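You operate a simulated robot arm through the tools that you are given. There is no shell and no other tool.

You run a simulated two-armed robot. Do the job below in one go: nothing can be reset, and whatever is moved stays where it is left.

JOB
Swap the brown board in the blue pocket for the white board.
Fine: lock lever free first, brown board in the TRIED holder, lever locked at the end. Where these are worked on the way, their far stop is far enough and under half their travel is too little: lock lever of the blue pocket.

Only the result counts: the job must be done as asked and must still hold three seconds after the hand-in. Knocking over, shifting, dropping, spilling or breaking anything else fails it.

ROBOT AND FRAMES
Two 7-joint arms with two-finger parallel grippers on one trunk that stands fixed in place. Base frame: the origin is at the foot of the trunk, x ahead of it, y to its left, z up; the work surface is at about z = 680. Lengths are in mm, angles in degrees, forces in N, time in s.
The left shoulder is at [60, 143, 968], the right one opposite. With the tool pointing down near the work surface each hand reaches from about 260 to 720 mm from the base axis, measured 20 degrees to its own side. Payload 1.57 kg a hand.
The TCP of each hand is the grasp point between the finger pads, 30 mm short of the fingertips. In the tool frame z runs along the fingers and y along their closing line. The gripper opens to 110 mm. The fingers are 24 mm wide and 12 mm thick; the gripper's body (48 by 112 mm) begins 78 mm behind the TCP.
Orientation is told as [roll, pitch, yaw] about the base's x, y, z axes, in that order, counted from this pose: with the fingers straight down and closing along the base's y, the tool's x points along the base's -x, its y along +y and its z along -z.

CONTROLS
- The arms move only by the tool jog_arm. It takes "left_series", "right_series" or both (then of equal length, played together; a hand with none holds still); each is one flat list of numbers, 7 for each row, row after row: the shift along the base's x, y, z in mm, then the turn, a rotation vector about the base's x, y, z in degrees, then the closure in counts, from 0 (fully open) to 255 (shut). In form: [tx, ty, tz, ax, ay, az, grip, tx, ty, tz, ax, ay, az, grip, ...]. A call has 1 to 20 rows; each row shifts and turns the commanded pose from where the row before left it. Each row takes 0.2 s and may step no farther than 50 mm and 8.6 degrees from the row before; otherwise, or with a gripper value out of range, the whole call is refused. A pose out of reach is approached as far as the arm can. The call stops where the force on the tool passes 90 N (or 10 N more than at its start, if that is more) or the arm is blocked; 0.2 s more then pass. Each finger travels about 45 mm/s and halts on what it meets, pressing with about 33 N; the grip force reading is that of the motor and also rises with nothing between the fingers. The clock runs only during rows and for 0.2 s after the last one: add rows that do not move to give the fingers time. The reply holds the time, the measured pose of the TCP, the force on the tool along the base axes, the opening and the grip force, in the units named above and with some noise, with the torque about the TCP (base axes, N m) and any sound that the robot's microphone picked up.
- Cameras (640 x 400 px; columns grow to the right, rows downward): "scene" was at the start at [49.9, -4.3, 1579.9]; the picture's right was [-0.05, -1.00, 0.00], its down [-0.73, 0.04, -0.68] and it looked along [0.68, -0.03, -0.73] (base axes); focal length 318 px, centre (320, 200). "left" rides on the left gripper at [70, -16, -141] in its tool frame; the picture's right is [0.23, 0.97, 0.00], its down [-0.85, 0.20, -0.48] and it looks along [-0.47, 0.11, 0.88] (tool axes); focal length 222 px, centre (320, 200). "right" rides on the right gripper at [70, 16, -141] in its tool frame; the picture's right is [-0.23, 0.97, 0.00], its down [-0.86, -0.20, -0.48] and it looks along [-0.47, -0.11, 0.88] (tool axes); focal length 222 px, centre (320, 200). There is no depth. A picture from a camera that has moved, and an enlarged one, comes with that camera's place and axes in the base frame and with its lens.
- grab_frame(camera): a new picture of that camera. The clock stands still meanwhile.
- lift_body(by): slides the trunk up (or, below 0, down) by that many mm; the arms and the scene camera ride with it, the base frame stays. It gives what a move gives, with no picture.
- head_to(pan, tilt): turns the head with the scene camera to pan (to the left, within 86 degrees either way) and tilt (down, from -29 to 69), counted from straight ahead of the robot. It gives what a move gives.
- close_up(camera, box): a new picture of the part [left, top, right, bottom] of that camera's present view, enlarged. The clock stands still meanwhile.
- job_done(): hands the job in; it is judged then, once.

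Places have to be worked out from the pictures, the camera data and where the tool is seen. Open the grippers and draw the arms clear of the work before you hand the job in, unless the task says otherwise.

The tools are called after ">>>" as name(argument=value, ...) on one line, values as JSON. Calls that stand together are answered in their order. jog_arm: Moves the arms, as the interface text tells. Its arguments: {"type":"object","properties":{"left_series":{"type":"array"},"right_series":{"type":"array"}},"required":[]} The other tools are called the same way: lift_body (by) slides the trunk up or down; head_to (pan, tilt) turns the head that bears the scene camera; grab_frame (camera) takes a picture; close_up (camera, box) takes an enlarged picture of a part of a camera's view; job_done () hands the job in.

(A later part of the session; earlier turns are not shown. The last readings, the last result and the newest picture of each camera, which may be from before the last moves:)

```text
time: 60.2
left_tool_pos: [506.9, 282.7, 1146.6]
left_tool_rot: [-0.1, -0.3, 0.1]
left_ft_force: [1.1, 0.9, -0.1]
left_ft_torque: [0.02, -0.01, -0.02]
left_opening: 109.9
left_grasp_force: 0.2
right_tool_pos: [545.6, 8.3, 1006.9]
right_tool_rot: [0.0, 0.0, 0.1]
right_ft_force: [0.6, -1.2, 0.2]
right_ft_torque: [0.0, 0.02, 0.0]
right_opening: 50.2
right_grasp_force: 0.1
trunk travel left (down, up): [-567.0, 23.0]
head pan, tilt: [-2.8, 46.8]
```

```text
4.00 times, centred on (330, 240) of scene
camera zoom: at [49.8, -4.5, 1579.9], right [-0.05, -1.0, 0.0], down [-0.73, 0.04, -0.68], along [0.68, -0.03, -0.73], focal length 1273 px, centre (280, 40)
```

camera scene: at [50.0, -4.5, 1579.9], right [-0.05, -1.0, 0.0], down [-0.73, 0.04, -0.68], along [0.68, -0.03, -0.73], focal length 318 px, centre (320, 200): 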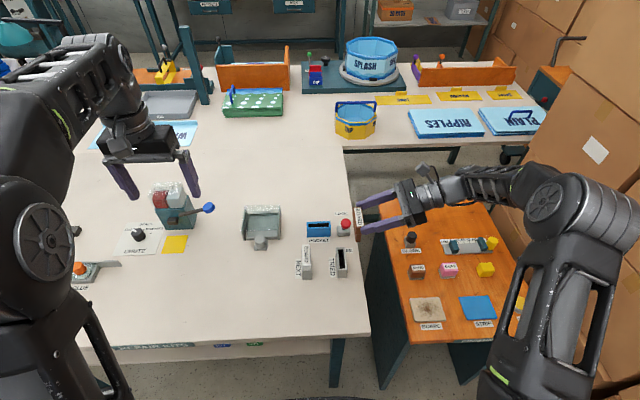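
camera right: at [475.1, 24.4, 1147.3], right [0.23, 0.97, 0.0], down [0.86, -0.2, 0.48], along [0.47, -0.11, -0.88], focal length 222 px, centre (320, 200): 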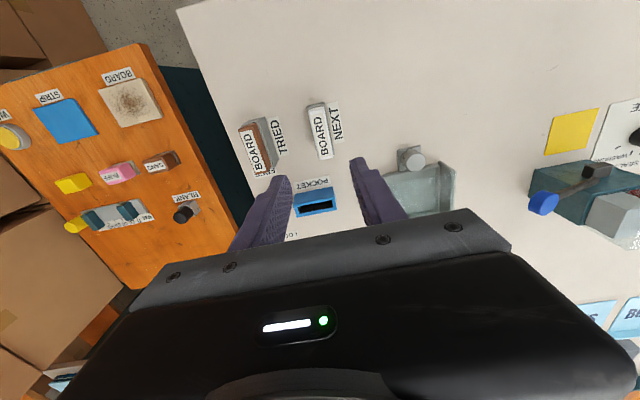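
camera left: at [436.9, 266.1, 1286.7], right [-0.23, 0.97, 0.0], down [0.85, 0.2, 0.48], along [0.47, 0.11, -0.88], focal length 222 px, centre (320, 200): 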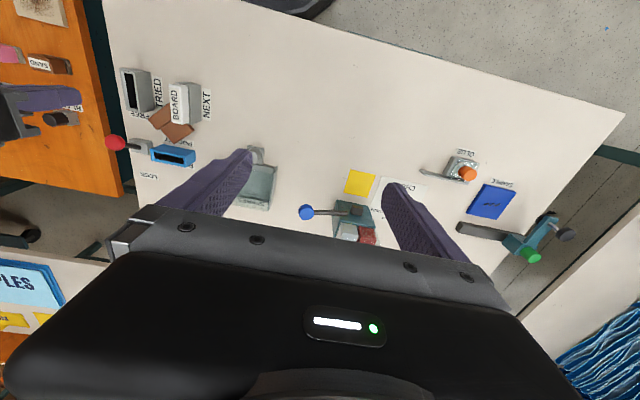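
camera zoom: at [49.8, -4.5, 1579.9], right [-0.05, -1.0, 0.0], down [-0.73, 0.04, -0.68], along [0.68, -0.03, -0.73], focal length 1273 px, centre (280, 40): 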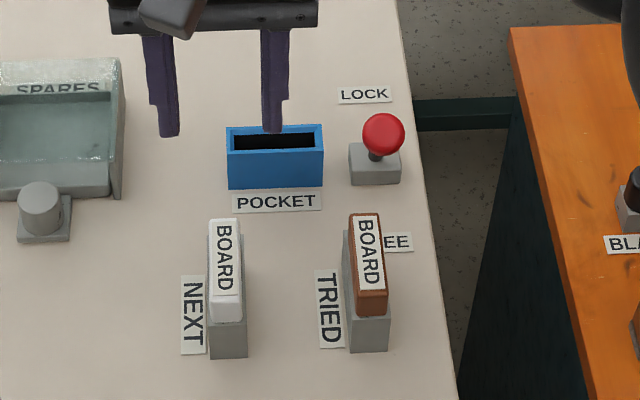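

The white board lies under the hand. I come down to z≈925 and measure it again.

>>> jog_arm(right_series=[0, 0, -20, 0, 0, 0, 139, 0, 0, -30, 0, 0, 0, 139, 0, 0, -30, 0, 0, 0, 139, 0, 0, 0, 0, 0, 0, 139])

>>> close_up(camera="right", box=[260, 90, 400, 200])

>>> close_up(camera="scene", box=[285, 225, 335, 285])

>>> close_up(camera="left", box=[100, 60, 220, 160])

```text
time: 61.2
left_tool_pos: [507.8, 281.2, 1146.4]
left_tool_rot: [0.0, -0.3, 0.0]
left_ft_force: [-0.1, -0.5, -0.3]
left_ft_torque: [0.01, 0.0, 0.0]
left_opening: 110.1
left_grasp_force: 0.0
right_tool_pos: [544.1, 7.9, 925.6]
right_tool_rot: [0.0, 0.0, 0.0]
right_ft_force: [-0.3, -0.3, -0.4]
right_ft_torque: [-0.02, -0.04, -0.02]
right_opening: 50.1
right_grasp_force: 0.1
trunk travel left (down, up): [-567.0, 23.0]
head pan, tilt: [-2.8, 46.8]
```

```text
3.64 times, centred on (330, 145) of right
camera zoom: at [474.7, 24.1, 1066.7], right [0.23, 0.97, 0.0], down [0.85, -0.2, 0.48], along [0.47, -0.11, -0.88], focal length 808 px, centre (284, 400)
```

zoom: 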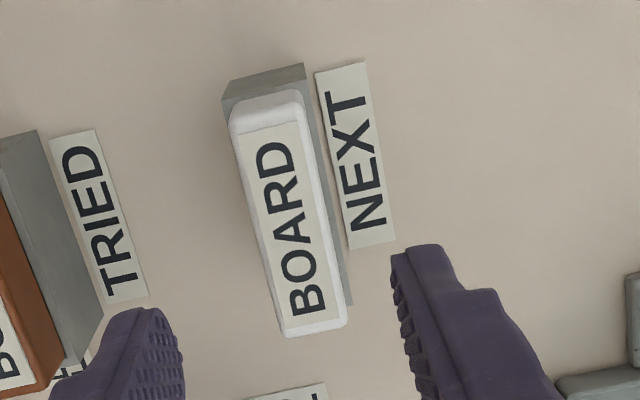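

```text
6.67 times, centred on (310, 255) of scene
camera zoom: at [49.7, -4.3, 1579.9], right [-0.05, -1.0, 0.0], down [-0.73, 0.04, -0.68], along [0.68, -0.03, -0.73], focal length 2122 px, centre (387, -167)
```

zoom: 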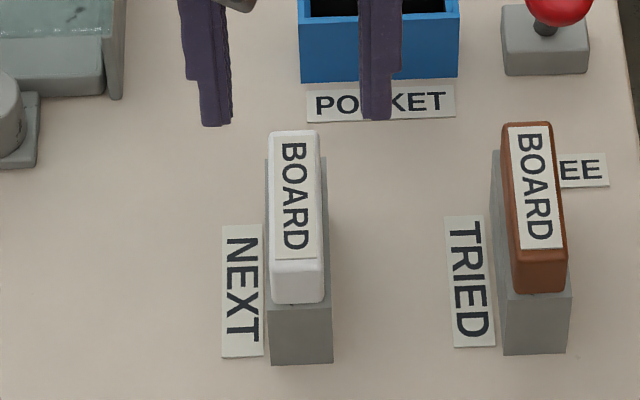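

```text
4.00 times, centred on (160, 110) of left
camera zoom: at [436.6, 266.0, 1286.9], right [-0.23, 0.97, 0.0], down [0.85, 0.2, 0.48], along [0.47, 0.11, -0.88], focal length 888 px, centre (960, 560)
```

zoom: 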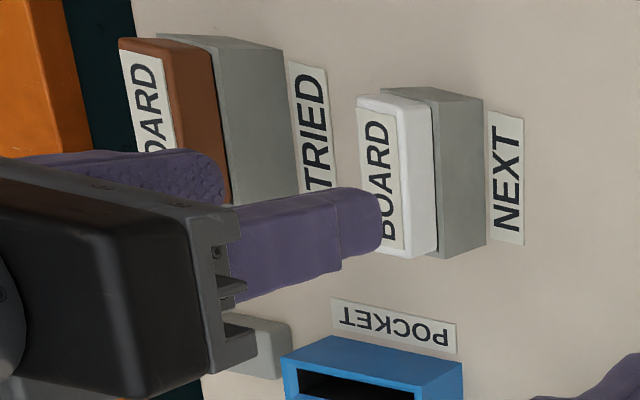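

White head centre ≈(543,9.5), top ≈836. I correct by (-1,+1.5) and descend to z≈840.

>>> jog_arm(right_series=[-1, 1.5, -15, 0, 0, 0, 139, 0, 0, -20, 0, 0, 0, 139, 0, 0, -20, 0, 0, 0, 139, 0, 0, -20, 0, 0, 0, 139, 0, 0, -7, 0, 0, 0, 139, 0, 0, -4, 0, 0, 0, 139, 0, 0, 0, 0, 0, 0, 139])

>>> close_up(camera="right", box=[240, 90, 400, 230])

>>> close_up(camera="scene", box=[285, 215, 345, 285])

```text
time: 62.8
left_tool_pos: [507.4, 282.0, 1145.3]
left_tool_rot: [-0.1, -0.2, 0.0]
left_ft_force: [-0.1, 0.4, -0.5]
left_ft_torque: [0.03, 0.0, 0.0]
left_opening: 110.1
left_grasp_force: 0.0
right_tool_pos: [543.0, 9.6, 837.1]
right_tool_rot: [0.0, 0.0, 0.0]
right_ft_force: [-0.2, -0.1, 0.3]
right_ft_torque: [-0.02, 0.04, -0.02]
right_opening: 50.0
right_grasp_force: 0.1
trunk travel left (down, up): [-567.0, 23.0]
head pan, tilt: [-2.8, 46.8]
```

```text
2.86 times, centred on (320, 160) of right
camera zoom: at [473.5, 26.0, 979.2], right [0.23, 0.97, 0.0], down [0.85, -0.2, 0.48], along [0.47, -0.11, -0.88], focal length 635 px, centre (320, 314)
```

zoom: 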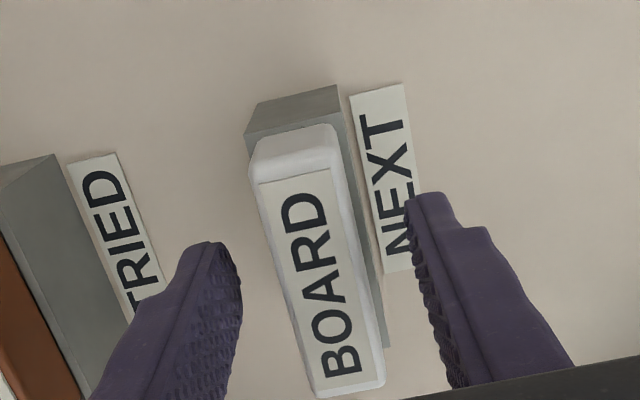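

```text
5.71 times, centred on (315, 250) of scene
camera zoom: at [49.8, -4.2, 1579.9], right [-0.05, -1.0, 0.0], down [-0.73, 0.04, -0.68], along [0.68, -0.03, -0.73], focal length 1819 px, centre (349, -86)
```

zoom: 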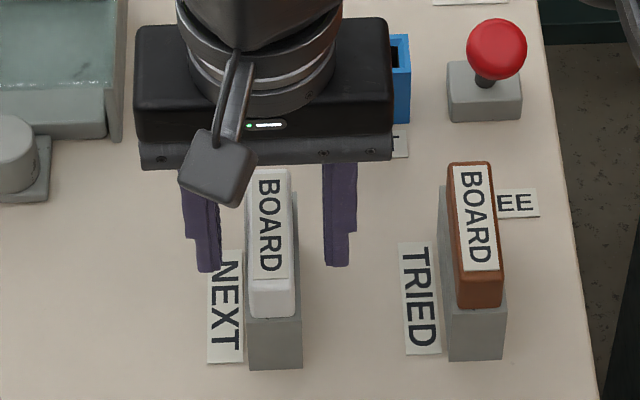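

The white head is centred between the fingers. I rise 2 mm for clearance above the holder rim and close.

>>> jog_arm(right_series=[0, 0, 2, 0, 0, 0, 139, 0, 0, 0, 0, 0, 0, 180, 0, 0, 0, 0, 0, 0, 195, 0, 0, 0, 0, 0, 0, 220, 0, 0, 0, 0, 0, 0, 255, 0, 0, 0, 0, 0, 0, 255, 0, 0, 0, 0, 0, 0, 255])

>>> close_up(camera="right", box=[240, 90, 400, 230])

```text
time: 64.4
left_tool_pos: [506.6, 281.4, 1147.1]
left_tool_rot: [0.0, -0.3, 0.0]
left_ft_force: [0.6, -0.1, -0.3]
left_ft_torque: [-0.07, 0.0, -0.01]
left_opening: 109.9
left_grasp_force: 0.2
right_tool_pos: [543.6, 9.2, 840.7]
right_tool_rot: [-0.1, 0.1, 0.0]
right_ft_force: [-0.2, 0.2, 0.3]
right_ft_torque: [0.0, 0.04, 0.0]
right_opening: 20.8
right_grasp_force: 32.8
trunk travel left (down, up): [-567.0, 23.0]
head pan, tilt: [-2.8, 46.8]
```

```text
2.86 times, centred on (320, 160) of right
camera zoom: at [473.6, 25.7, 981.8], right [0.23, 0.97, 0.0], down [0.86, -0.2, 0.48], along [0.47, -0.11, -0.88], focal length 635 px, centre (320, 314)
```

zoom: 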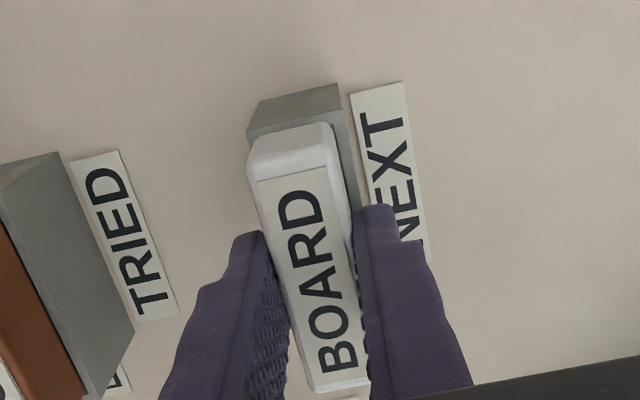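

Grip 20.8 mm, 32.8 N, no side force. I lift slowly with gentle steps.

>>> jog_arm(right_series=[0, 0, 1, 0, 0, 0, 255, 0, 0, 2, 0, 0, 0, 255, 0, 0, 3, 0, 0, 0, 255, 0, 0, 4, 0, 0, 0, 255, 0, 0, 5, 0, 0, 0, 255, 0, 0, 5, 0, 0, 0, 255, 0, 0, 5, 0, 0, 0, 255, 0, 0, 5, 0, 0, 0, 255, 0, 0, 5, 0, 0, 0, 255, 0, 0, 5, 0, 0, 0, 255, 0, 0, 5, 0, 0, 0, 255, 0, 0, 5, 0, 0, 0, 255, 0, 0, 5, 0, 0, 0, 255, 0, 0, 5, 0, 0, 0, 255, 0, 0, 5, 0, 0, 0, 255, 0, 0, 5, 0, 0, 0, 255, 0, 0, 5, 0, 0, 0, 255, 0, 0, 4, 0, 0, 0, 255, 0, 0, 2, 0, 0, 0, 255, 0, 0, 1, 0, 0, 0, 255])

>>> close_up(camera="right", box=[240, 90, 400, 230])

>>> close_up(camera="scene", box=[285, 205, 345, 285])

>>> grab_frame(camera="left")

```text
time: 68.6
left_tool_pos: [506.9, 282.8, 1146.0]
left_tool_rot: [0.0, -0.3, 0.2]
left_ft_force: [-0.5, 0.3, 0.1]
left_ft_torque: [0.0, -0.03, 0.0]
left_opening: 109.9
left_grasp_force: 0.0
right_tool_pos: [544.3, 10.3, 922.5]
right_tool_rot: [0.1, 0.0, 0.0]
right_ft_force: [0.3, 0.2, -1.1]
right_ft_torque: [0.01, 0.05, -0.01]
right_opening: 21.1
right_grasp_force: 33.2
trunk travel left (down, up): [-567.0, 23.0]
head pan, tilt: [-2.8, 46.8]
```

```text
2.86 times, centred on (320, 160) of right
camera zoom: at [473.9, 26.4, 1064.5], right [0.23, 0.97, 0.0], down [0.86, -0.2, 0.48], along [0.47, -0.11, -0.88], focal length 635 px, centre (320, 314)
```

zoom: 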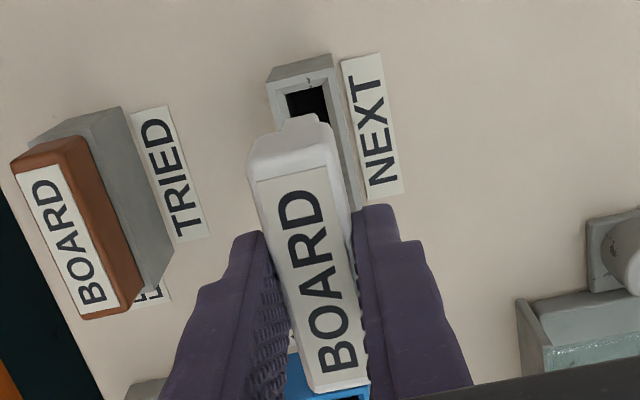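

```text
5.00 times, centred on (315, 245) of scene
camera zoom: at [49.9, -4.2, 1579.9], right [-0.05, -1.0, 0.0], down [-0.73, 0.04, -0.68], along [0.68, -0.03, -0.73], focal length 1592 px, centre (345, -25)
```

zoom: 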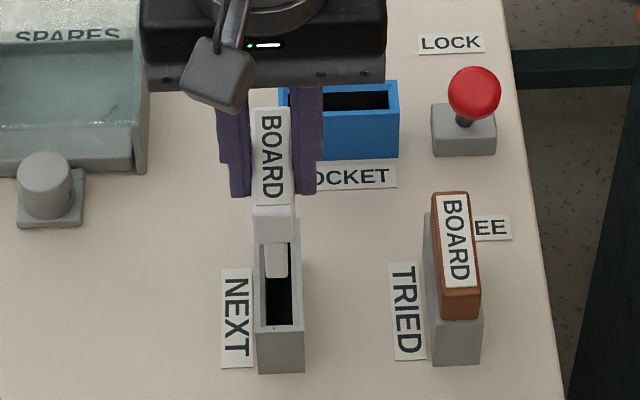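

```text
taken
camera left: at [436.8, 266.1, 1286.8], right [-0.23, 0.97, 0.0], down [0.85, 0.2, 0.48], along [0.47, 0.11, -0.88], focal length 222 px, centre (320, 200)
```

left: 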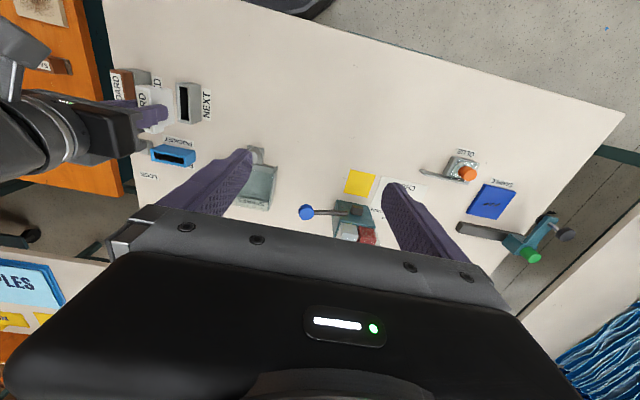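

The white board is firmly held with no slip. I turn slowly (about 3.5° per row) while drifting toward the pocket, checking halfway.

>>> jog_arm(right_series=[0, 0, 3, 0, 0, 0, 255, 0, 0, 4, 0, 0, 0, 255, 0, 0, 4, 0, 0, 1, 255, 1, 0, 4, 0, 0, 2, 255, 2, -1, 3, 0, 0, 3, 255, 4, -1, 2, 0, 0, 3, 255, 5, -1, 1, 0, 0, 3.5, 255, 5, -2, 0, 0, 0, 3.5, 255, 5, -2, 0, 0, 0, 3.5, 255, 5, -2, 0, 0, 0, 3.5, 255, 5, -2, 0, 0, 0, 3.5, 255, 5, -2, 0, 0, 0, 3.5, 255, 5, -2, 0, 0, 0, 3.5, 255, 5, -2, 0, 0, 0, 3.5, 255, 5, -1, 0, 0, 0, 3.5, 255, 4, -1, 0, 0, 0, 3, 255, 2, 0, 0, 0, 0, 2, 255, 1, 0, 0, 0, 0, 1, 255])

>>> close_up(camera="right", box=[240, 90, 400, 230])

>>> close_up(camera="scene", box=[275, 175, 355, 285])

```text
time: 72.4
left_tool_pos: [507.8, 282.4, 1145.6]
left_tool_rot: [0.0, -0.3, -0.1]
left_ft_force: [-0.1, -0.1, 0.1]
left_ft_torque: [-0.01, 0.03, 0.02]
left_opening: 110.0
left_grasp_force: 0.0
right_tool_pos: [603.8, -9.5, 944.0]
right_tool_rot: [0.0, 0.0, 46.6]
right_ft_force: [0.0, -0.2, -1.2]
right_ft_torque: [0.0, -0.02, -0.02]
right_opening: 21.0
right_grasp_force: 33.8
trunk travel left (down, up): [-567.0, 23.0]
head pan, tilt: [-2.8, 46.8]
```

```text
2.86 times, centred on (320, 160) of right
camera zoom: at [543.3, -49.0, 1084.9], right [-0.55, 0.83, 0.0], down [0.73, 0.48, 0.48], along [0.4, 0.26, -0.88], focal length 635 px, centre (320, 314)
```

zoom: 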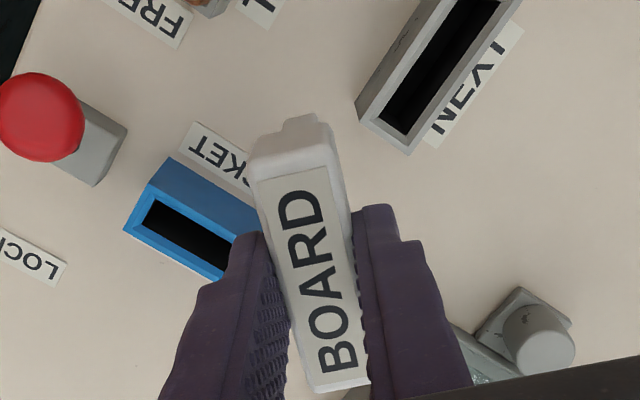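

```text
3.64 times, centred on (315, 230) of scene
camera zoom: at [50.0, -4.2, 1579.9], right [-0.05, -1.0, 0.0], down [-0.73, 0.04, -0.68], along [0.68, -0.03, -0.73], focal length 1158 px, centre (338, 91)
```

zoom: 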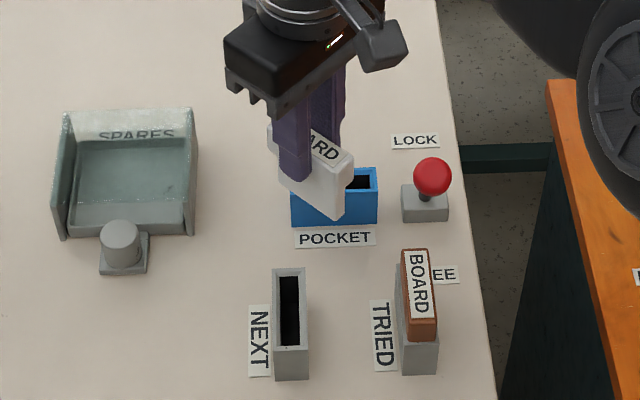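

No slip. I complete the turn to yaw 90 and move over the pocket (670,-31).

>>> jog_arm(right_series=[1, 0, 0, 0, 0, 1, 255, 2, -1, 0, 0, 0, 2, 255, 4, -1, 0, 0, 0, 3, 255, 5, -2, 0, 0, 0, 3.5, 255, 5, -2, 0, 0, 0, 3.5, 255, 5, -2, 0, 0, 0, 3.5, 255, 5, -2, 0, 0, 0, 3.5, 255, 5, -2, 0, 0, 0, 3.5, 255, 5, -2, 0, 0, 0, 3.5, 255, 5, -2, 0, 0, 0, 3.5, 255, 5, -1, 0, 0, 0, 3.5, 255, 5, -1, 0, 0, 0, 3.5, 255, 5, -1, 0, 0, 0, 3, 255, 4, -1, 0, 0, 0, 2, 255, 3, -1, 0, 0, 0, 1, 255, 2, 0, 0, 0, 0, 0, 255, 0, 0, 0, 0, 0, 0, 255])

>>> close_up(camera="right", box=[240, 90, 400, 230])

>>> close_up(camera="scene", box=[285, 165, 355, 245])

>>> close_up(camera="left", box=[100, 80, 240, 220])

```text
time: 76.0
left_tool_pos: [507.3, 282.7, 1146.1]
left_tool_rot: [0.0, -0.3, 0.0]
left_ft_force: [0.6, -0.2, 0.4]
left_ft_torque: [0.0, 0.0, -0.02]
left_opening: 109.8
left_grasp_force: 0.0
right_tool_pos: [667.8, -30.7, 943.8]
right_tool_rot: [0.0, 0.0, 90.0]
right_ft_force: [-0.2, -0.9, -0.3]
right_ft_torque: [-0.01, -0.02, -0.01]
right_opening: 20.8
right_grasp_force: 32.6
trunk travel left (down, up): [-567.0, 23.0]
head pan, tilt: [-2.8, 46.8]
```

```text
2.86 times, centred on (320, 160) of right
camera zoom: at [652.3, -99.1, 1085.2], right [-0.97, 0.23, 0.0], down [0.2, 0.85, 0.48], along [0.11, 0.47, -0.88], focal length 635 px, centre (320, 314)
```

zoom: 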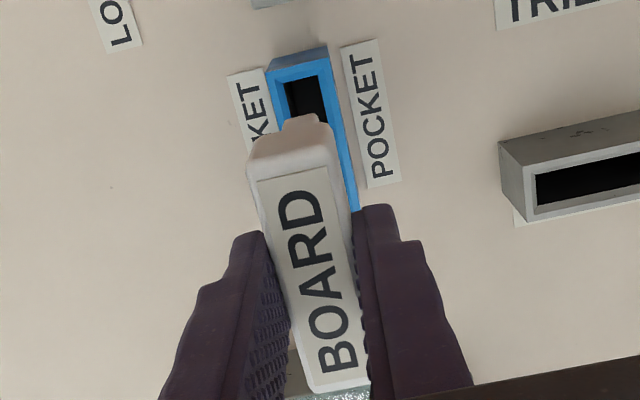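

```text
5.00 times, centred on (320, 205) of scene
camera zoom: at [50.0, -4.3, 1579.9], right [-0.05, -1.0, 0.0], down [-0.73, 0.04, -0.68], along [0.68, -0.03, -0.73], focal length 1592 px, centre (320, 175)
```

zoom: 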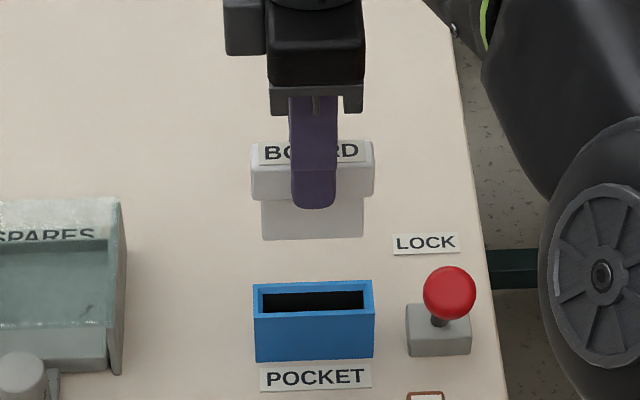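

```text
2.86 times, centred on (170, 150) of left
camera zoom: at [436.9, 266.0, 1286.8], right [-0.23, 0.97, 0.0], down [0.85, 0.2, 0.48], along [0.47, 0.11, -0.88], focal length 635 px, centre (749, 343)
```

zoom: 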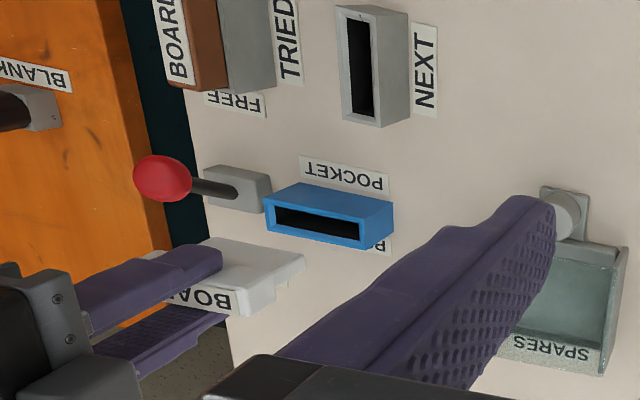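

The board's tongue is at x≈667.7 while the pocket slot is at ≈670.2 (y agrees within 0.5 mm). I shift +2 mm in x and descend to just inside the mouth.

>>> jog_arm(right_series=[0.7, 0, -2, 0, 0, 0, 255, 0.7, 0, -4, 0, 0, 0, 255, 0.6, 0, -5, 0, 0, 0, 255, 0, 0, -6, 0, 0, 0, 255, 0, 0, -6, 0, 0, 0, 255, 0, 0, -6, 0, 0, 0, 255, 0, 0, -6, 0, 0, 0, 255, 0, 0, -6, 0, 0, 0, 255, 0, 0, -6, 0, 0, 0, 255, 0, 0, -5, 0, 0, 0, 255, 0, 0, -3, 0, 0, 0, 255, 0, 0, -2, 0, 0, 0, 255, 0, 0, 0, 0, 0, 0, 255])

>>> close_up(camera="right", box=[240, 90, 400, 230])

>>> close_up(camera="scene", box=[285, 180, 355, 245])

>>> close_up(camera="left", box=[120, 120, 220, 200])

```text
time: 78.8
left_tool_pos: [507.2, 281.6, 1146.3]
left_tool_rot: [0.0, -0.2, 0.0]
left_ft_force: [0.5, 0.1, -0.8]
left_ft_torque: [0.0, -0.03, -0.03]
left_opening: 110.1
left_grasp_force: 0.1
right_tool_pos: [669.8, -31.6, 886.4]
right_tool_rot: [0.1, 0.0, 90.0]
right_ft_force: [0.4, -0.8, -0.1]
right_ft_torque: [0.02, 0.03, -0.01]
right_opening: 20.7
right_grasp_force: 32.5
trunk travel left (down, up): [-567.0, 23.0]
head pan, tilt: [-2.8, 46.8]
```

```text
2.86 times, centred on (320, 160) of right
camera zoom: at [653.6, -100.5, 1027.4], right [-0.97, 0.23, 0.0], down [0.2, 0.86, 0.48], along [0.11, 0.47, -0.88], focal length 635 px, centre (320, 314)
```

zoom: 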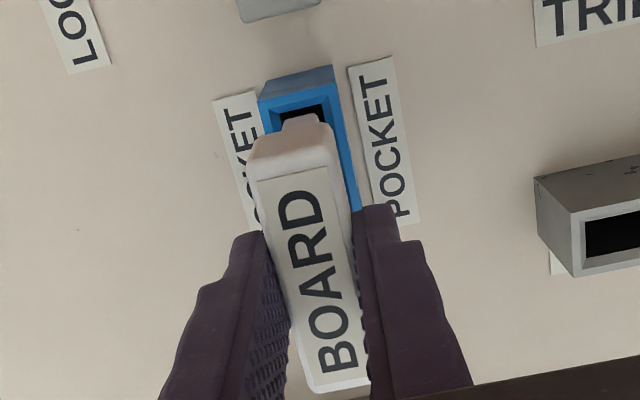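

```text
6.15 times, centred on (320, 212) of scene
camera zoom: at [50.0, -4.2, 1579.9], right [-0.05, -1.0, 0.0], down [-0.73, 0.04, -0.68], along [0.68, -0.03, -0.73], focal length 1959 px, centre (320, 123)
```

zoom: 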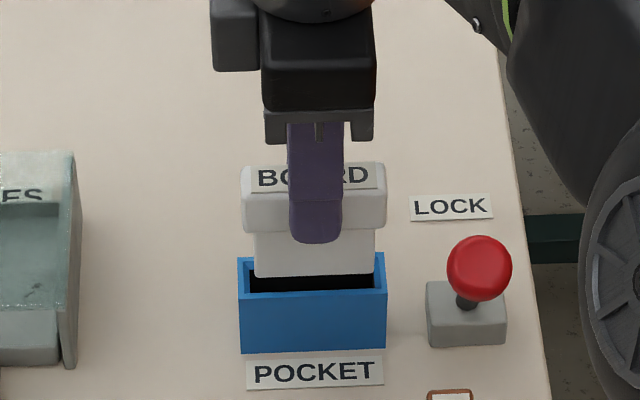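

```text
5.00 times, centred on (170, 160) of left
camera zoom: at [436.8, 266.1, 1286.8], right [-0.23, 0.97, 0.0], down [0.85, 0.2, 0.48], along [0.47, 0.11, -0.88], focal length 1111 px, centre (1070, 400)
```

zoom: 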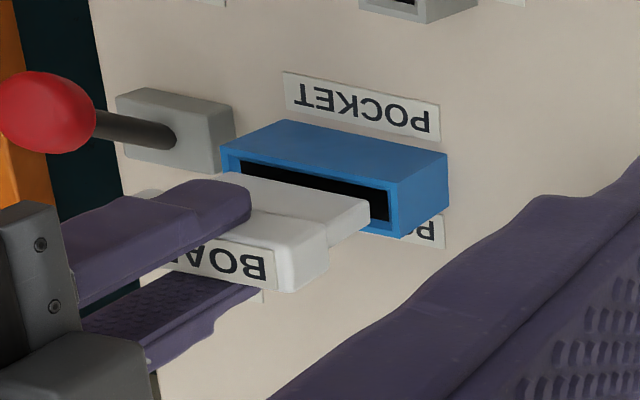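

Nearly aligned: the tongue is about 1 mm too far toward -y. I shift +1 mm in y and enter the slot with small steps.

>>> jog_arm(right_series=[0, 0.5, 0, 0, 0, 0, 255, 0, 0.5, -2, 0, 0, 0, 255, 0, 0, -2, 0, 0, 0, 255, 0, 0, -2, 0, 0, 0, 255, 0, 0, -2, 0, 0, 0, 255, 0, 0, -2, 0, 0, 0, 255, 0, 0, -2, 0, 0, 0, 255, 0, 0, 0, 0, 0, 0, 255])

>>> close_up(camera="scene", box=[285, 180, 355, 245])

>>> close_up(camera="left", box=[120, 120, 220, 200])

```text
time: 80.6
left_tool_pos: [507.1, 282.2, 1147.0]
left_tool_rot: [-0.1, -0.3, 0.0]
left_ft_force: [0.7, 0.3, -0.9]
left_ft_torque: [-0.02, 0.0, -0.01]
left_opening: 110.0
left_grasp_force: 0.1
right_tool_pos: [672.0, -29.3, 875.0]
right_tool_rot: [-0.1, -0.1, 90.0]
right_ft_force: [-1.2, 1.1, 0.1]
right_ft_torque: [0.01, 0.0, 0.0]
right_opening: 21.0
right_grasp_force: 32.5
trunk travel left (down, up): [-567.0, 23.0]
head pan, tilt: [-2.8, 46.8]
```

```text
6.15 times, centred on (320, 212) of scene
camera zoom: at [50.0, -4.2, 1579.9], right [-0.05, -1.0, 0.0], down [-0.73, 0.04, -0.68], along [0.68, -0.03, -0.73], focal length 1959 px, centre (320, 123)
```

zoom: 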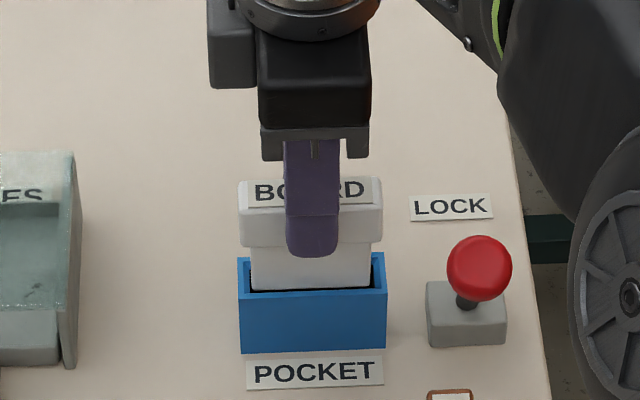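

```text
5.00 times, centred on (170, 160) of left
camera zoom: at [436.9, 266.1, 1286.8], right [-0.23, 0.97, 0.0], down [0.85, 0.2, 0.48], along [0.47, 0.11, -0.88], focal length 1111 px, centre (1070, 400)
```

zoom: 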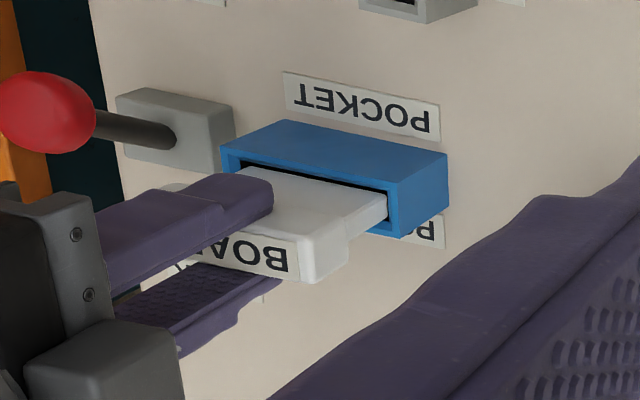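

It is inside the mouth with almost no force. I continue down 16 mm.

>>> jog_arm(right_series=[0, -0.5, -2, 0, 0, 0, 255, 0, 0, -2, 0, 0, 0, 255, 0, 0, -2, 0, 0, 0, 255, 0, 0, -2, 0, 0, 0, 255, 0, 0, -2, 0, 0, 0, 255, 0, 0, -2, 0, 0, 0, 255, 0, 0, -2, 0, 0, 0, 255, 0, 0, -2, 0, 0, 0, 255, 0, 0, 0, 0, 0, 0, 255])

>>> close_up(camera="scene", box=[285, 180, 355, 245])

>>> close_up(camera="right", box=[240, 90, 400, 230])

```text
time: 82.6
left_tool_pos: [506.8, 282.2, 1147.0]
left_tool_rot: [0.0, -0.3, 0.0]
left_ft_force: [-0.2, -0.2, 0.2]
left_ft_torque: [-0.01, 0.02, 0.01]
left_opening: 109.7
left_grasp_force: 0.1
right_tool_pos: [669.1, -30.4, 859.1]
right_tool_rot: [0.0, 0.1, 89.9]
right_ft_force: [-0.5, 0.8, -1.5]
right_ft_torque: [0.0, 0.0, 0.0]
right_opening: 20.8
right_grasp_force: 32.7
trunk travel left (down, up): [-567.0, 23.0]
head pan, tilt: [-2.8, 46.8]
```

```text
6.15 times, centred on (320, 212) of scene
camera zoom: at [50.0, -4.2, 1579.9], right [-0.05, -1.0, 0.0], down [-0.73, 0.04, -0.68], along [0.68, -0.03, -0.73], focal length 1959 px, centre (320, 123)
```

zoom: 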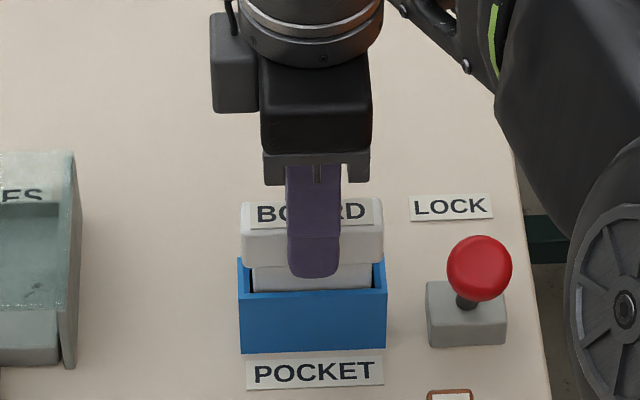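

```text
2.86 times, centred on (320, 160) of right
camera zoom: at [653.8, -99.5, 1000.7], right [-0.97, 0.23, 0.0], down [0.2, 0.85, 0.48], along [0.11, 0.47, -0.88], focal length 635 px, centre (320, 314)
```

zoom: 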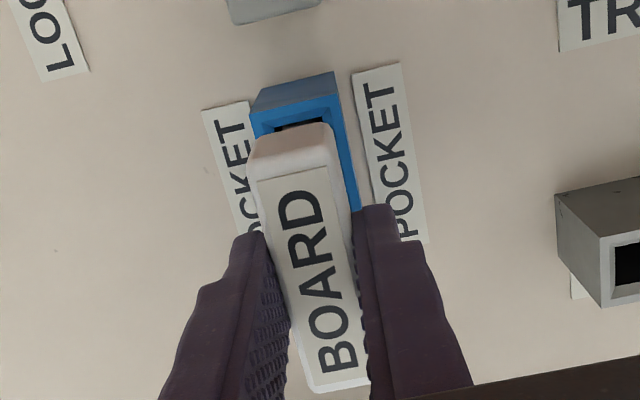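

Free motion so far. I go down the remaining ~17 mm with finer steps near the end.

>>> jog_arm(right_series=[0, 0, -2, 0, 0, 0, 255, 0, 0, -2, 0, 0, 0, 255, 0, 0, -2, 0, 0, 0, 255, 0, 0, -2, 0, 0, 0, 255, 0, 0, -2, 0, 0, 0, 255, 0, 0, -2, 0, 0, 0, 255, 0, 0, -2, 0, 0, 0, 255, 0, 0, -1, 0, 0, 0, 255, 0, 0, 0, 0, 0, 0, 255])

>>> close_up(camera="scene", box=[285, 180, 355, 245])

>>> close_up(camera="right", box=[240, 90, 400, 230])

```text
time: 84.6
left_tool_pos: [507.5, 281.7, 1147.1]
left_tool_rot: [0.1, -0.4, -0.1]
left_ft_force: [0.0, 0.7, -0.4]
left_ft_torque: [-0.02, 0.02, 0.03]
left_opening: 110.2
left_grasp_force: 0.2
right_tool_pos: [670.1, -30.2, 842.3]
right_tool_rot: [0.0, 0.0, 90.0]
right_ft_force: [0.2, -0.2, -1.2]
right_ft_torque: [-0.02, -0.02, 0.0]
right_opening: 20.9
right_grasp_force: 33.1
trunk travel left (down, up): [-567.0, 23.0]
head pan, tilt: [-2.8, 46.8]
```

```text
6.15 times, centred on (320, 212) of scene
camera zoom: at [50.0, -4.2, 1579.9], right [-0.05, -1.0, 0.0], down [-0.73, 0.04, -0.68], along [0.68, -0.03, -0.73], focal length 1959 px, centre (320, 123)
```

zoom: 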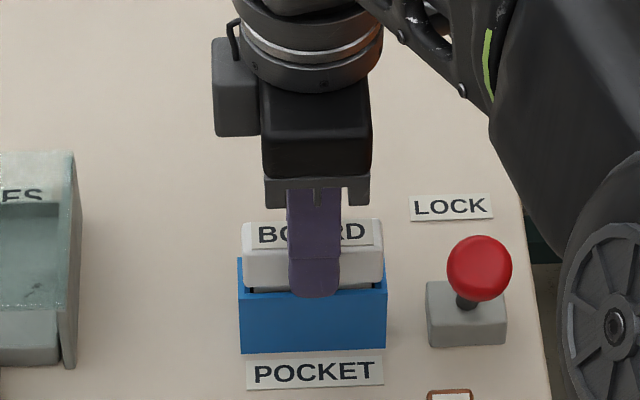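

```text
2.86 times, centred on (320, 160) of right
camera zoom: at [654.0, -99.7, 985.0], right [-0.97, 0.23, 0.0], down [0.2, 0.86, 0.48], along [0.11, 0.47, -0.88], focal length 635 px, centre (320, 314)
```

zoom: 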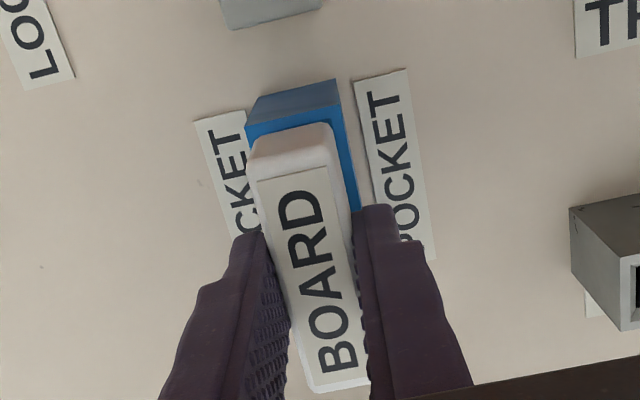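

Almost seated; I take 1 mm steps until contact.

>>> jog_arm(right_series=[0, 0, -1, 0, 0, 0, 255, 0, 0, -1, 0, 0, 0, 255, 0, 0, 0, 0, 0, 0, 255])

>>> close_up(camera="scene", box=[285, 180, 355, 245])

```text
time: 85.4
left_tool_pos: [507.3, 281.3, 1147.2]
left_tool_rot: [0.1, -0.3, 0.1]
left_ft_force: [-0.9, 1.2, -0.6]
left_ft_torque: [0.0, -0.02, -0.02]
left_opening: 110.0
left_grasp_force: 0.1
right_tool_pos: [672.3, -31.0, 840.7]
right_tool_rot: [0.0, 0.0, 89.9]
right_ft_force: [0.9, -0.2, 1.0]
right_ft_torque: [-0.01, 0.01, 0.02]
right_opening: 20.9
right_grasp_force: 33.1
trunk travel left (down, up): [-567.0, 23.0]
head pan, tilt: [-2.8, 46.8]
```

```text
6.15 times, centred on (320, 212) of scene
camera zoom: at [49.9, -4.2, 1579.9], right [-0.05, -1.0, 0.0], down [-0.73, 0.04, -0.68], along [0.68, -0.03, -0.73], focal length 1959 px, centre (320, 123)
```

zoom: 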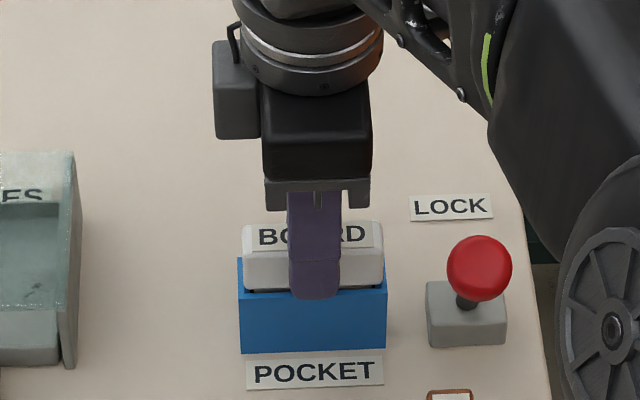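

Compared with how the brown board sat, about 2 mm remain. I continue with 1 mm steps.

>>> jog_arm(right_series=[0, 0, -1, 0, 0, 0, 255, 0, 0, -1, 0, 0, 0, 255, 0, 0, 0, 0, 0, 0, 255])

>>> close_up(camera="scene", box=[285, 180, 355, 245])

```text
time: 86.2
left_tool_pos: [506.7, 280.9, 1146.8]
left_tool_rot: [0.0, -0.3, -0.1]
left_ft_force: [0.5, 0.0, -0.3]
left_ft_torque: [0.01, 0.02, 0.0]
left_opening: 110.0
left_grasp_force: 0.1
right_tool_pos: [671.3, -29.5, 842.2]
right_tool_rot: [-0.2, 0.0, 90.0]
right_ft_force: [1.9, -0.9, 11.7]
right_ft_torque: [-0.13, 0.08, 0.02]
right_opening: 20.8
right_grasp_force: 33.1
trunk travel left (down, up): [-567.0, 23.0]
head pan, tilt: [-2.8, 46.8]
```

```text
6.15 times, centred on (320, 212) of scene
camera zoom: at [49.0, -4.4, 1580.1], right [-0.05, -1.0, 0.0], down [-0.73, 0.04, -0.68], along [0.68, -0.03, -0.73], focal length 1959 px, centre (320, 123)
```

zoom: 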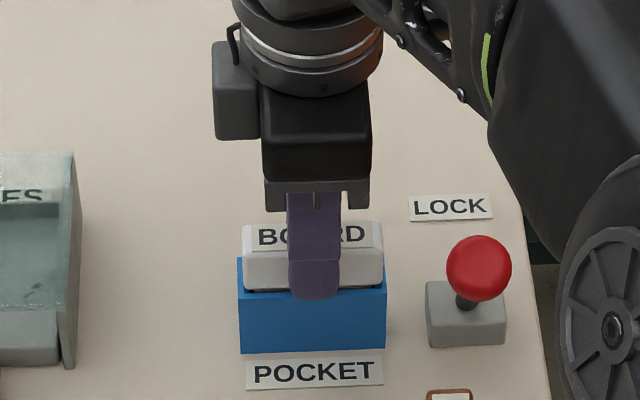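

A 12 N upward force tells of contact, so it is bottomed. I relieve, open and rise, then compare its height with the brown board's former seat.

>>> jog_arm(right_series=[0, 0, 1, 0, 0, 0, 255, 0, 0, 0, 0, 0, 0, 195, 0, 0, 0, 0, 0, 0, 150, 0, 0, 0, 0, 0, 0, 116, 0, 0, 0, 0, 0, 0, 116, 0, 0, 5, 0, 0, 0, 116, 0, 0, 15, 0, 0, 0, 116, 0, 0, 25, 0, 0, 0, 116, 0, 0, 35, 0, 0, 0, 116, 0, 0, 10, 0, 0, 0, 116])

>>> close_up(camera="scene", box=[290, 195, 360, 245])

>>> close_up(camera="right", box=[260, 60, 400, 200])

```text
time: 88.4
left_tool_pos: [507.3, 282.7, 1146.1]
left_tool_rot: [0.1, -0.2, 0.0]
left_ft_force: [-0.6, -1.1, -0.5]
left_ft_torque: [0.0, -0.02, 0.01]
left_opening: 110.1
left_grasp_force: 0.0
right_tool_pos: [669.7, -30.3, 929.5]
right_tool_rot: [0.0, 0.0, 90.0]
right_ft_force: [0.4, 1.0, 0.7]
right_ft_torque: [0.03, -0.02, 0.02]
right_opening: 59.8
right_grasp_force: 0.1
trunk travel left (down, up): [-567.0, 23.0]
head pan, tilt: [-2.8, 46.8]
```

```text
8.00 times, centred on (325, 220) of scene
camera zoom: at [50.1, -4.2, 1579.9], right [-0.05, -1.0, 0.0], down [-0.73, 0.04, -0.68], along [0.68, -0.03, -0.73], focal length 2547 px, centre (280, 40)
```

zoom: 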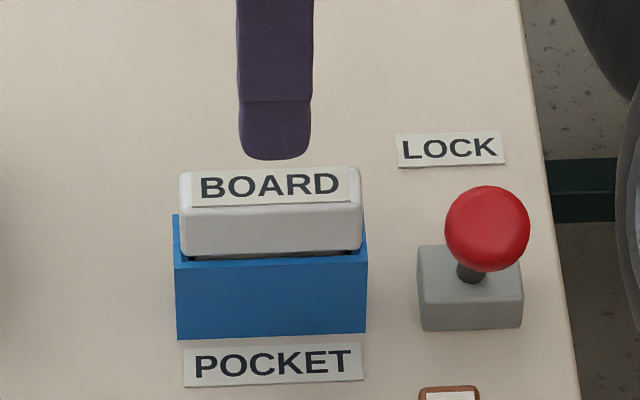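

```text
2.86 times, centred on (330, 130) of right
camera zoom: at [653.8, -99.8, 1071.0], right [-0.97, 0.23, 0.0], down [0.2, 0.86, 0.48], along [0.11, 0.47, -0.88], focal length 635 px, centre (291, 400)
```

zoom: 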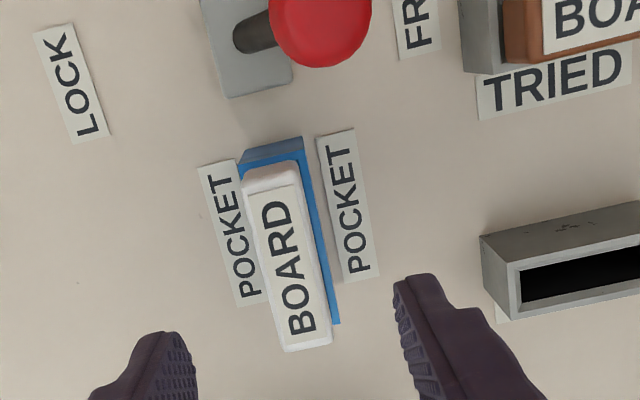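

The label sits ~1 mm higher than the brown one did. I close the fingers and press gently on the top to make sure it is fully seated.

>>> jog_arm(right_series=[0, 0, 0, 0, 0, 0, 255, 0, 0, 0, 0, 0, 0, 255, 0, 0, -10, 0, 0, 0, 255, 0, 0, -15, 0, 0, 0, 255, 0, 0, -15, 0, 0, 0, 255, 0, 0, -12, 0, 0, 0, 255, 0, 0, -5, 0, 0, 0, 255, 0, 0, -2, 0, 0, 0, 255, 0, 0, -2, 0, 0, 0, 255, 0, 0, -1, 0, 0, 0, 255, 0, 0, 0, 0, 0, 0, 255])

```text
time: 90.8
left_tool_pos: [507.2, 283.6, 1146.0]
left_tool_rot: [0.0, -0.3, 0.0]
left_ft_force: [-0.1, 0.3, 0.1]
left_ft_torque: [-0.02, -0.01, 0.0]
left_opening: 110.2
left_grasp_force: 0.0
right_tool_pos: [672.0, -30.9, 868.4]
right_tool_rot: [0.0, -0.1, 89.9]
right_ft_force: [0.2, -0.4, -0.2]
right_ft_torque: [0.04, 0.0, 0.02]
right_opening: 0.0
right_grasp_force: 20.6
trunk travel left (down, up): [-567.0, 23.0]
head pan, tilt: [-2.8, 46.8]
```

No contact yet at z=868. I press on with 1 mm steps.

>>> jog_arm(right_series=[0, 0, -1, 0, 0, 0, 255, 0, 0, -1, 0, 0, 0, 255, 0, 0, -1, 0, 0, 0, 255, 0, 0, 0, 0, 0, 0, 255])

```text
time: 91.8
left_tool_pos: [507.2, 282.0, 1146.8]
left_tool_rot: [-0.1, -0.3, 0.0]
left_ft_force: [0.0, -0.2, 0.2]
left_ft_torque: [0.02, -0.03, 0.0]
left_opening: 110.2
left_grasp_force: 0.2
right_tool_pos: [670.8, -30.1, 864.9]
right_tool_rot: [0.0, -0.1, 90.0]
right_ft_force: [-0.1, 0.7, -0.4]
right_ft_torque: [0.01, 0.0, 0.01]
right_opening: 0.0
right_grasp_force: 21.5
trunk travel left (down, up): [-567.0, 23.0]
head pan, tilt: [-2.8, 46.8]
```

>>> jog_arm(right_series=[0, 0, -1, 0, 0, 0, 255, 0, 0, -1, 0, 0, 0, 255, 0, 0, 0, 0, 0, 0, 255])

>>> close_up(camera="scene", box=[290, 195, 360, 245])

```text
time: 92.6
left_tool_pos: [505.7, 282.8, 1146.2]
left_tool_rot: [0.0, -0.4, 0.0]
left_ft_force: [-0.2, -0.1, 0.6]
left_ft_torque: [0.04, 0.01, 0.0]
left_opening: 109.9
left_grasp_force: 0.0
right_tool_pos: [670.6, -29.6, 863.9]
right_tool_rot: [-0.1, -0.1, 90.0]
right_ft_force: [-2.1, -1.9, 10.3]
right_ft_torque: [-0.01, 0.06, 0.0]
right_opening: 0.2
right_grasp_force: 21.6
trunk travel left (down, up): [-567.0, 23.0]
head pan, tilt: [-2.8, 46.8]
```

```text
8.00 times, centred on (325, 220) of scene
camera zoom: at [48.5, -4.3, 1580.1], right [-0.05, -1.0, 0.0], down [-0.73, 0.04, -0.68], along [0.68, -0.03, -0.73], focal length 2547 px, centre (280, 40)
```

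zoom: 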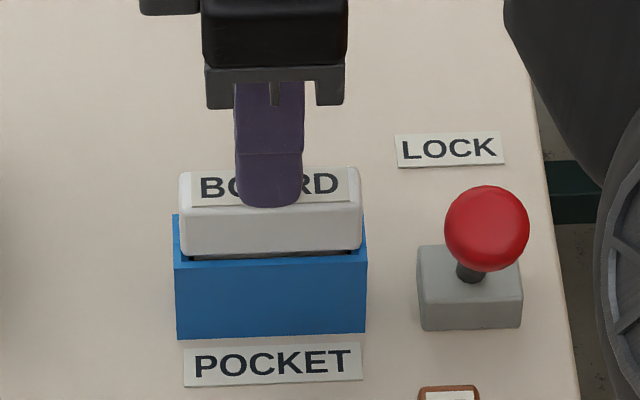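

Contact at z≈864 (top ≈834). I press a little harder to confirm it is bottomed.

>>> jog_arm(right_series=[0, 0, -1, 0, 0, 0, 255, 0, 0, -1, 0, 0, 0, 255, 0, 0, -1, 0, 0, 0, 255, 0, 0, 0, 0, 0, 0, 255])

>>> close_up(camera="scene", box=[290, 195, 360, 245])

```text
time: 93.6
left_tool_pos: [505.2, 281.7, 1147.2]
left_tool_rot: [0.0, -0.3, 0.0]
left_ft_force: [0.1, 0.4, -0.1]
left_ft_torque: [0.0, 0.0, -0.01]
left_opening: 109.9
left_grasp_force: 0.0
right_tool_pos: [669.2, -29.0, 864.7]
right_tool_rot: [-0.5, -0.1, 89.8]
right_ft_force: [3.8, -1.6, 34.9]
right_ft_torque: [-0.07, -0.05, 0.11]
right_opening: 0.3
right_grasp_force: 21.5
trunk travel left (down, up): [-567.0, 23.0]
head pan, tilt: [-2.8, 46.8]
```

```text
8.00 times, centred on (325, 220) of scene
camera zoom: at [46.5, -4.3, 1580.3], right [-0.05, -1.0, 0.0], down [-0.73, 0.04, -0.69], along [0.68, -0.03, -0.73], focal length 2547 px, centre (280, 40)
```

zoom: 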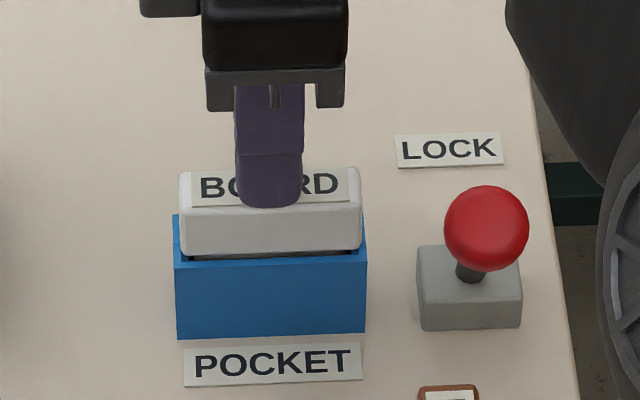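

It holds at 35 N without moving, so it is seated. I rise, open to 50 mm and move above the lever knob (≈642,-110).

>>> jog_arm(right_series=[0, 0, 4, 0, 0, 0, 255, 0, 0, 10, 0, 0, 0, 255, 0, 0, 25, 0, 0, 0, 139, 0, 0, 30, 0, 0, 0, 139, -7, -20, 0, 0, 0, 0, 139, -7, -20, 0, 0, 0, 0, 139, -7, -20, 0, 0, 0, 0, 139, -7, -20, 0, 0, 0, 0, 139, 0, 0, 0, 0, 0, 0, 139])

>>> grab_frame(camera="right")

>>> close_up(camera="scene", box=[290, 180, 370, 250])

```text
time: 95.6
left_tool_pos: [508.3, 282.8, 1145.7]
left_tool_rot: [0.0, -0.4, 0.1]
left_ft_force: [0.7, 0.2, 0.3]
left_ft_torque: [0.0, 0.0, -0.01]
left_opening: 110.0
left_grasp_force: 0.2
right_tool_pos: [643.3, -109.3, 930.0]
right_tool_rot: [0.0, 0.1, 90.0]
right_ft_force: [0.9, 0.1, -0.4]
right_ft_torque: [0.04, -0.01, 0.02]
right_opening: 49.9
right_grasp_force: 0.2
trunk travel left (down, up): [-567.0, 23.0]
head pan, tilt: [-2.8, 46.8]
```

```text
taken
camera right: at [627.5, -178.7, 1070.9], right [-0.97, 0.23, 0.0], down [0.2, 0.86, 0.48], along [0.11, 0.47, -0.88], focal length 222 px, centre (320, 200)
```

right: 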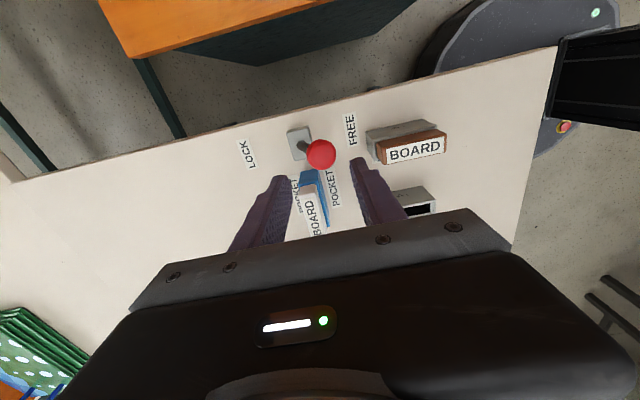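

```text
5.71 times, centred on (330, 215) of scene
camera zoom: at [50.1, -4.0, 1579.9], right [-0.05, -1.0, 0.0], down [-0.73, 0.04, -0.68], along [0.68, -0.03, -0.73], focal length 1819 px, centre (263, 114)
```

zoom: 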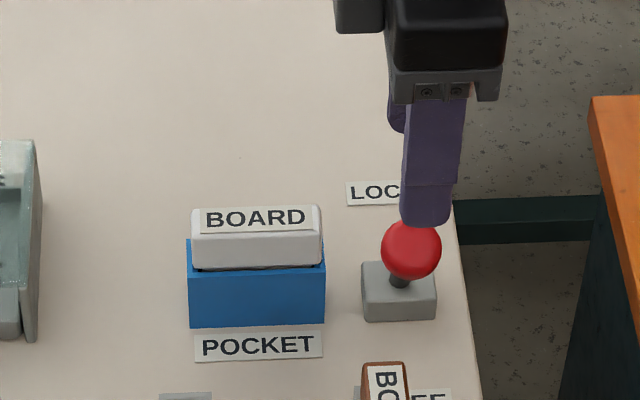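

The knob is right under the gap. I descend to z≈852, narrow the cage to 36 mm, and check.

>>> jog_arm(right_series=[0, 0, -20, 0, 0, 0, 139, 0, 0, -20, 0, 0, 0, 139, 0, 0, -20, 0, 0, 0, 139, 0, 0, -13, 0, 0, 0, 139, 0, 0, -5, 0, 0, 0, 139, 0, 0, 0, 0, 0, 0, 168, 0, 0, 0, 0, 0, 0, 168])

>>> grab_frame(camera="right")

```text
time: 97.2
left_tool_pos: [507.9, 281.7, 1146.6]
left_tool_rot: [0.0, -0.3, -0.1]
left_ft_force: [0.2, -0.1, -0.3]
left_ft_torque: [0.0, -0.03, -0.01]
left_opening: 110.2
left_grasp_force: 0.1
right_tool_pos: [642.9, -110.3, 851.5]
right_tool_rot: [0.0, 0.0, 90.0]
right_ft_force: [-0.5, -0.1, -0.4]
right_ft_torque: [0.0, -0.01, 0.03]
right_opening: 37.5
right_grasp_force: 0.2
trunk travel left (down, up): [-567.0, 23.0]
head pan, tilt: [-2.8, 46.8]
```

```text
taken
camera right: at [626.5, -179.0, 992.8], right [-0.97, 0.23, 0.0], down [0.2, 0.86, 0.48], along [0.11, 0.47, -0.88], focal length 222 px, centre (320, 200)
```

right: 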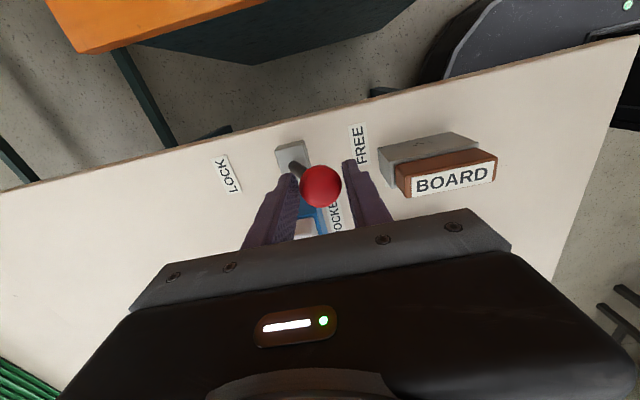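

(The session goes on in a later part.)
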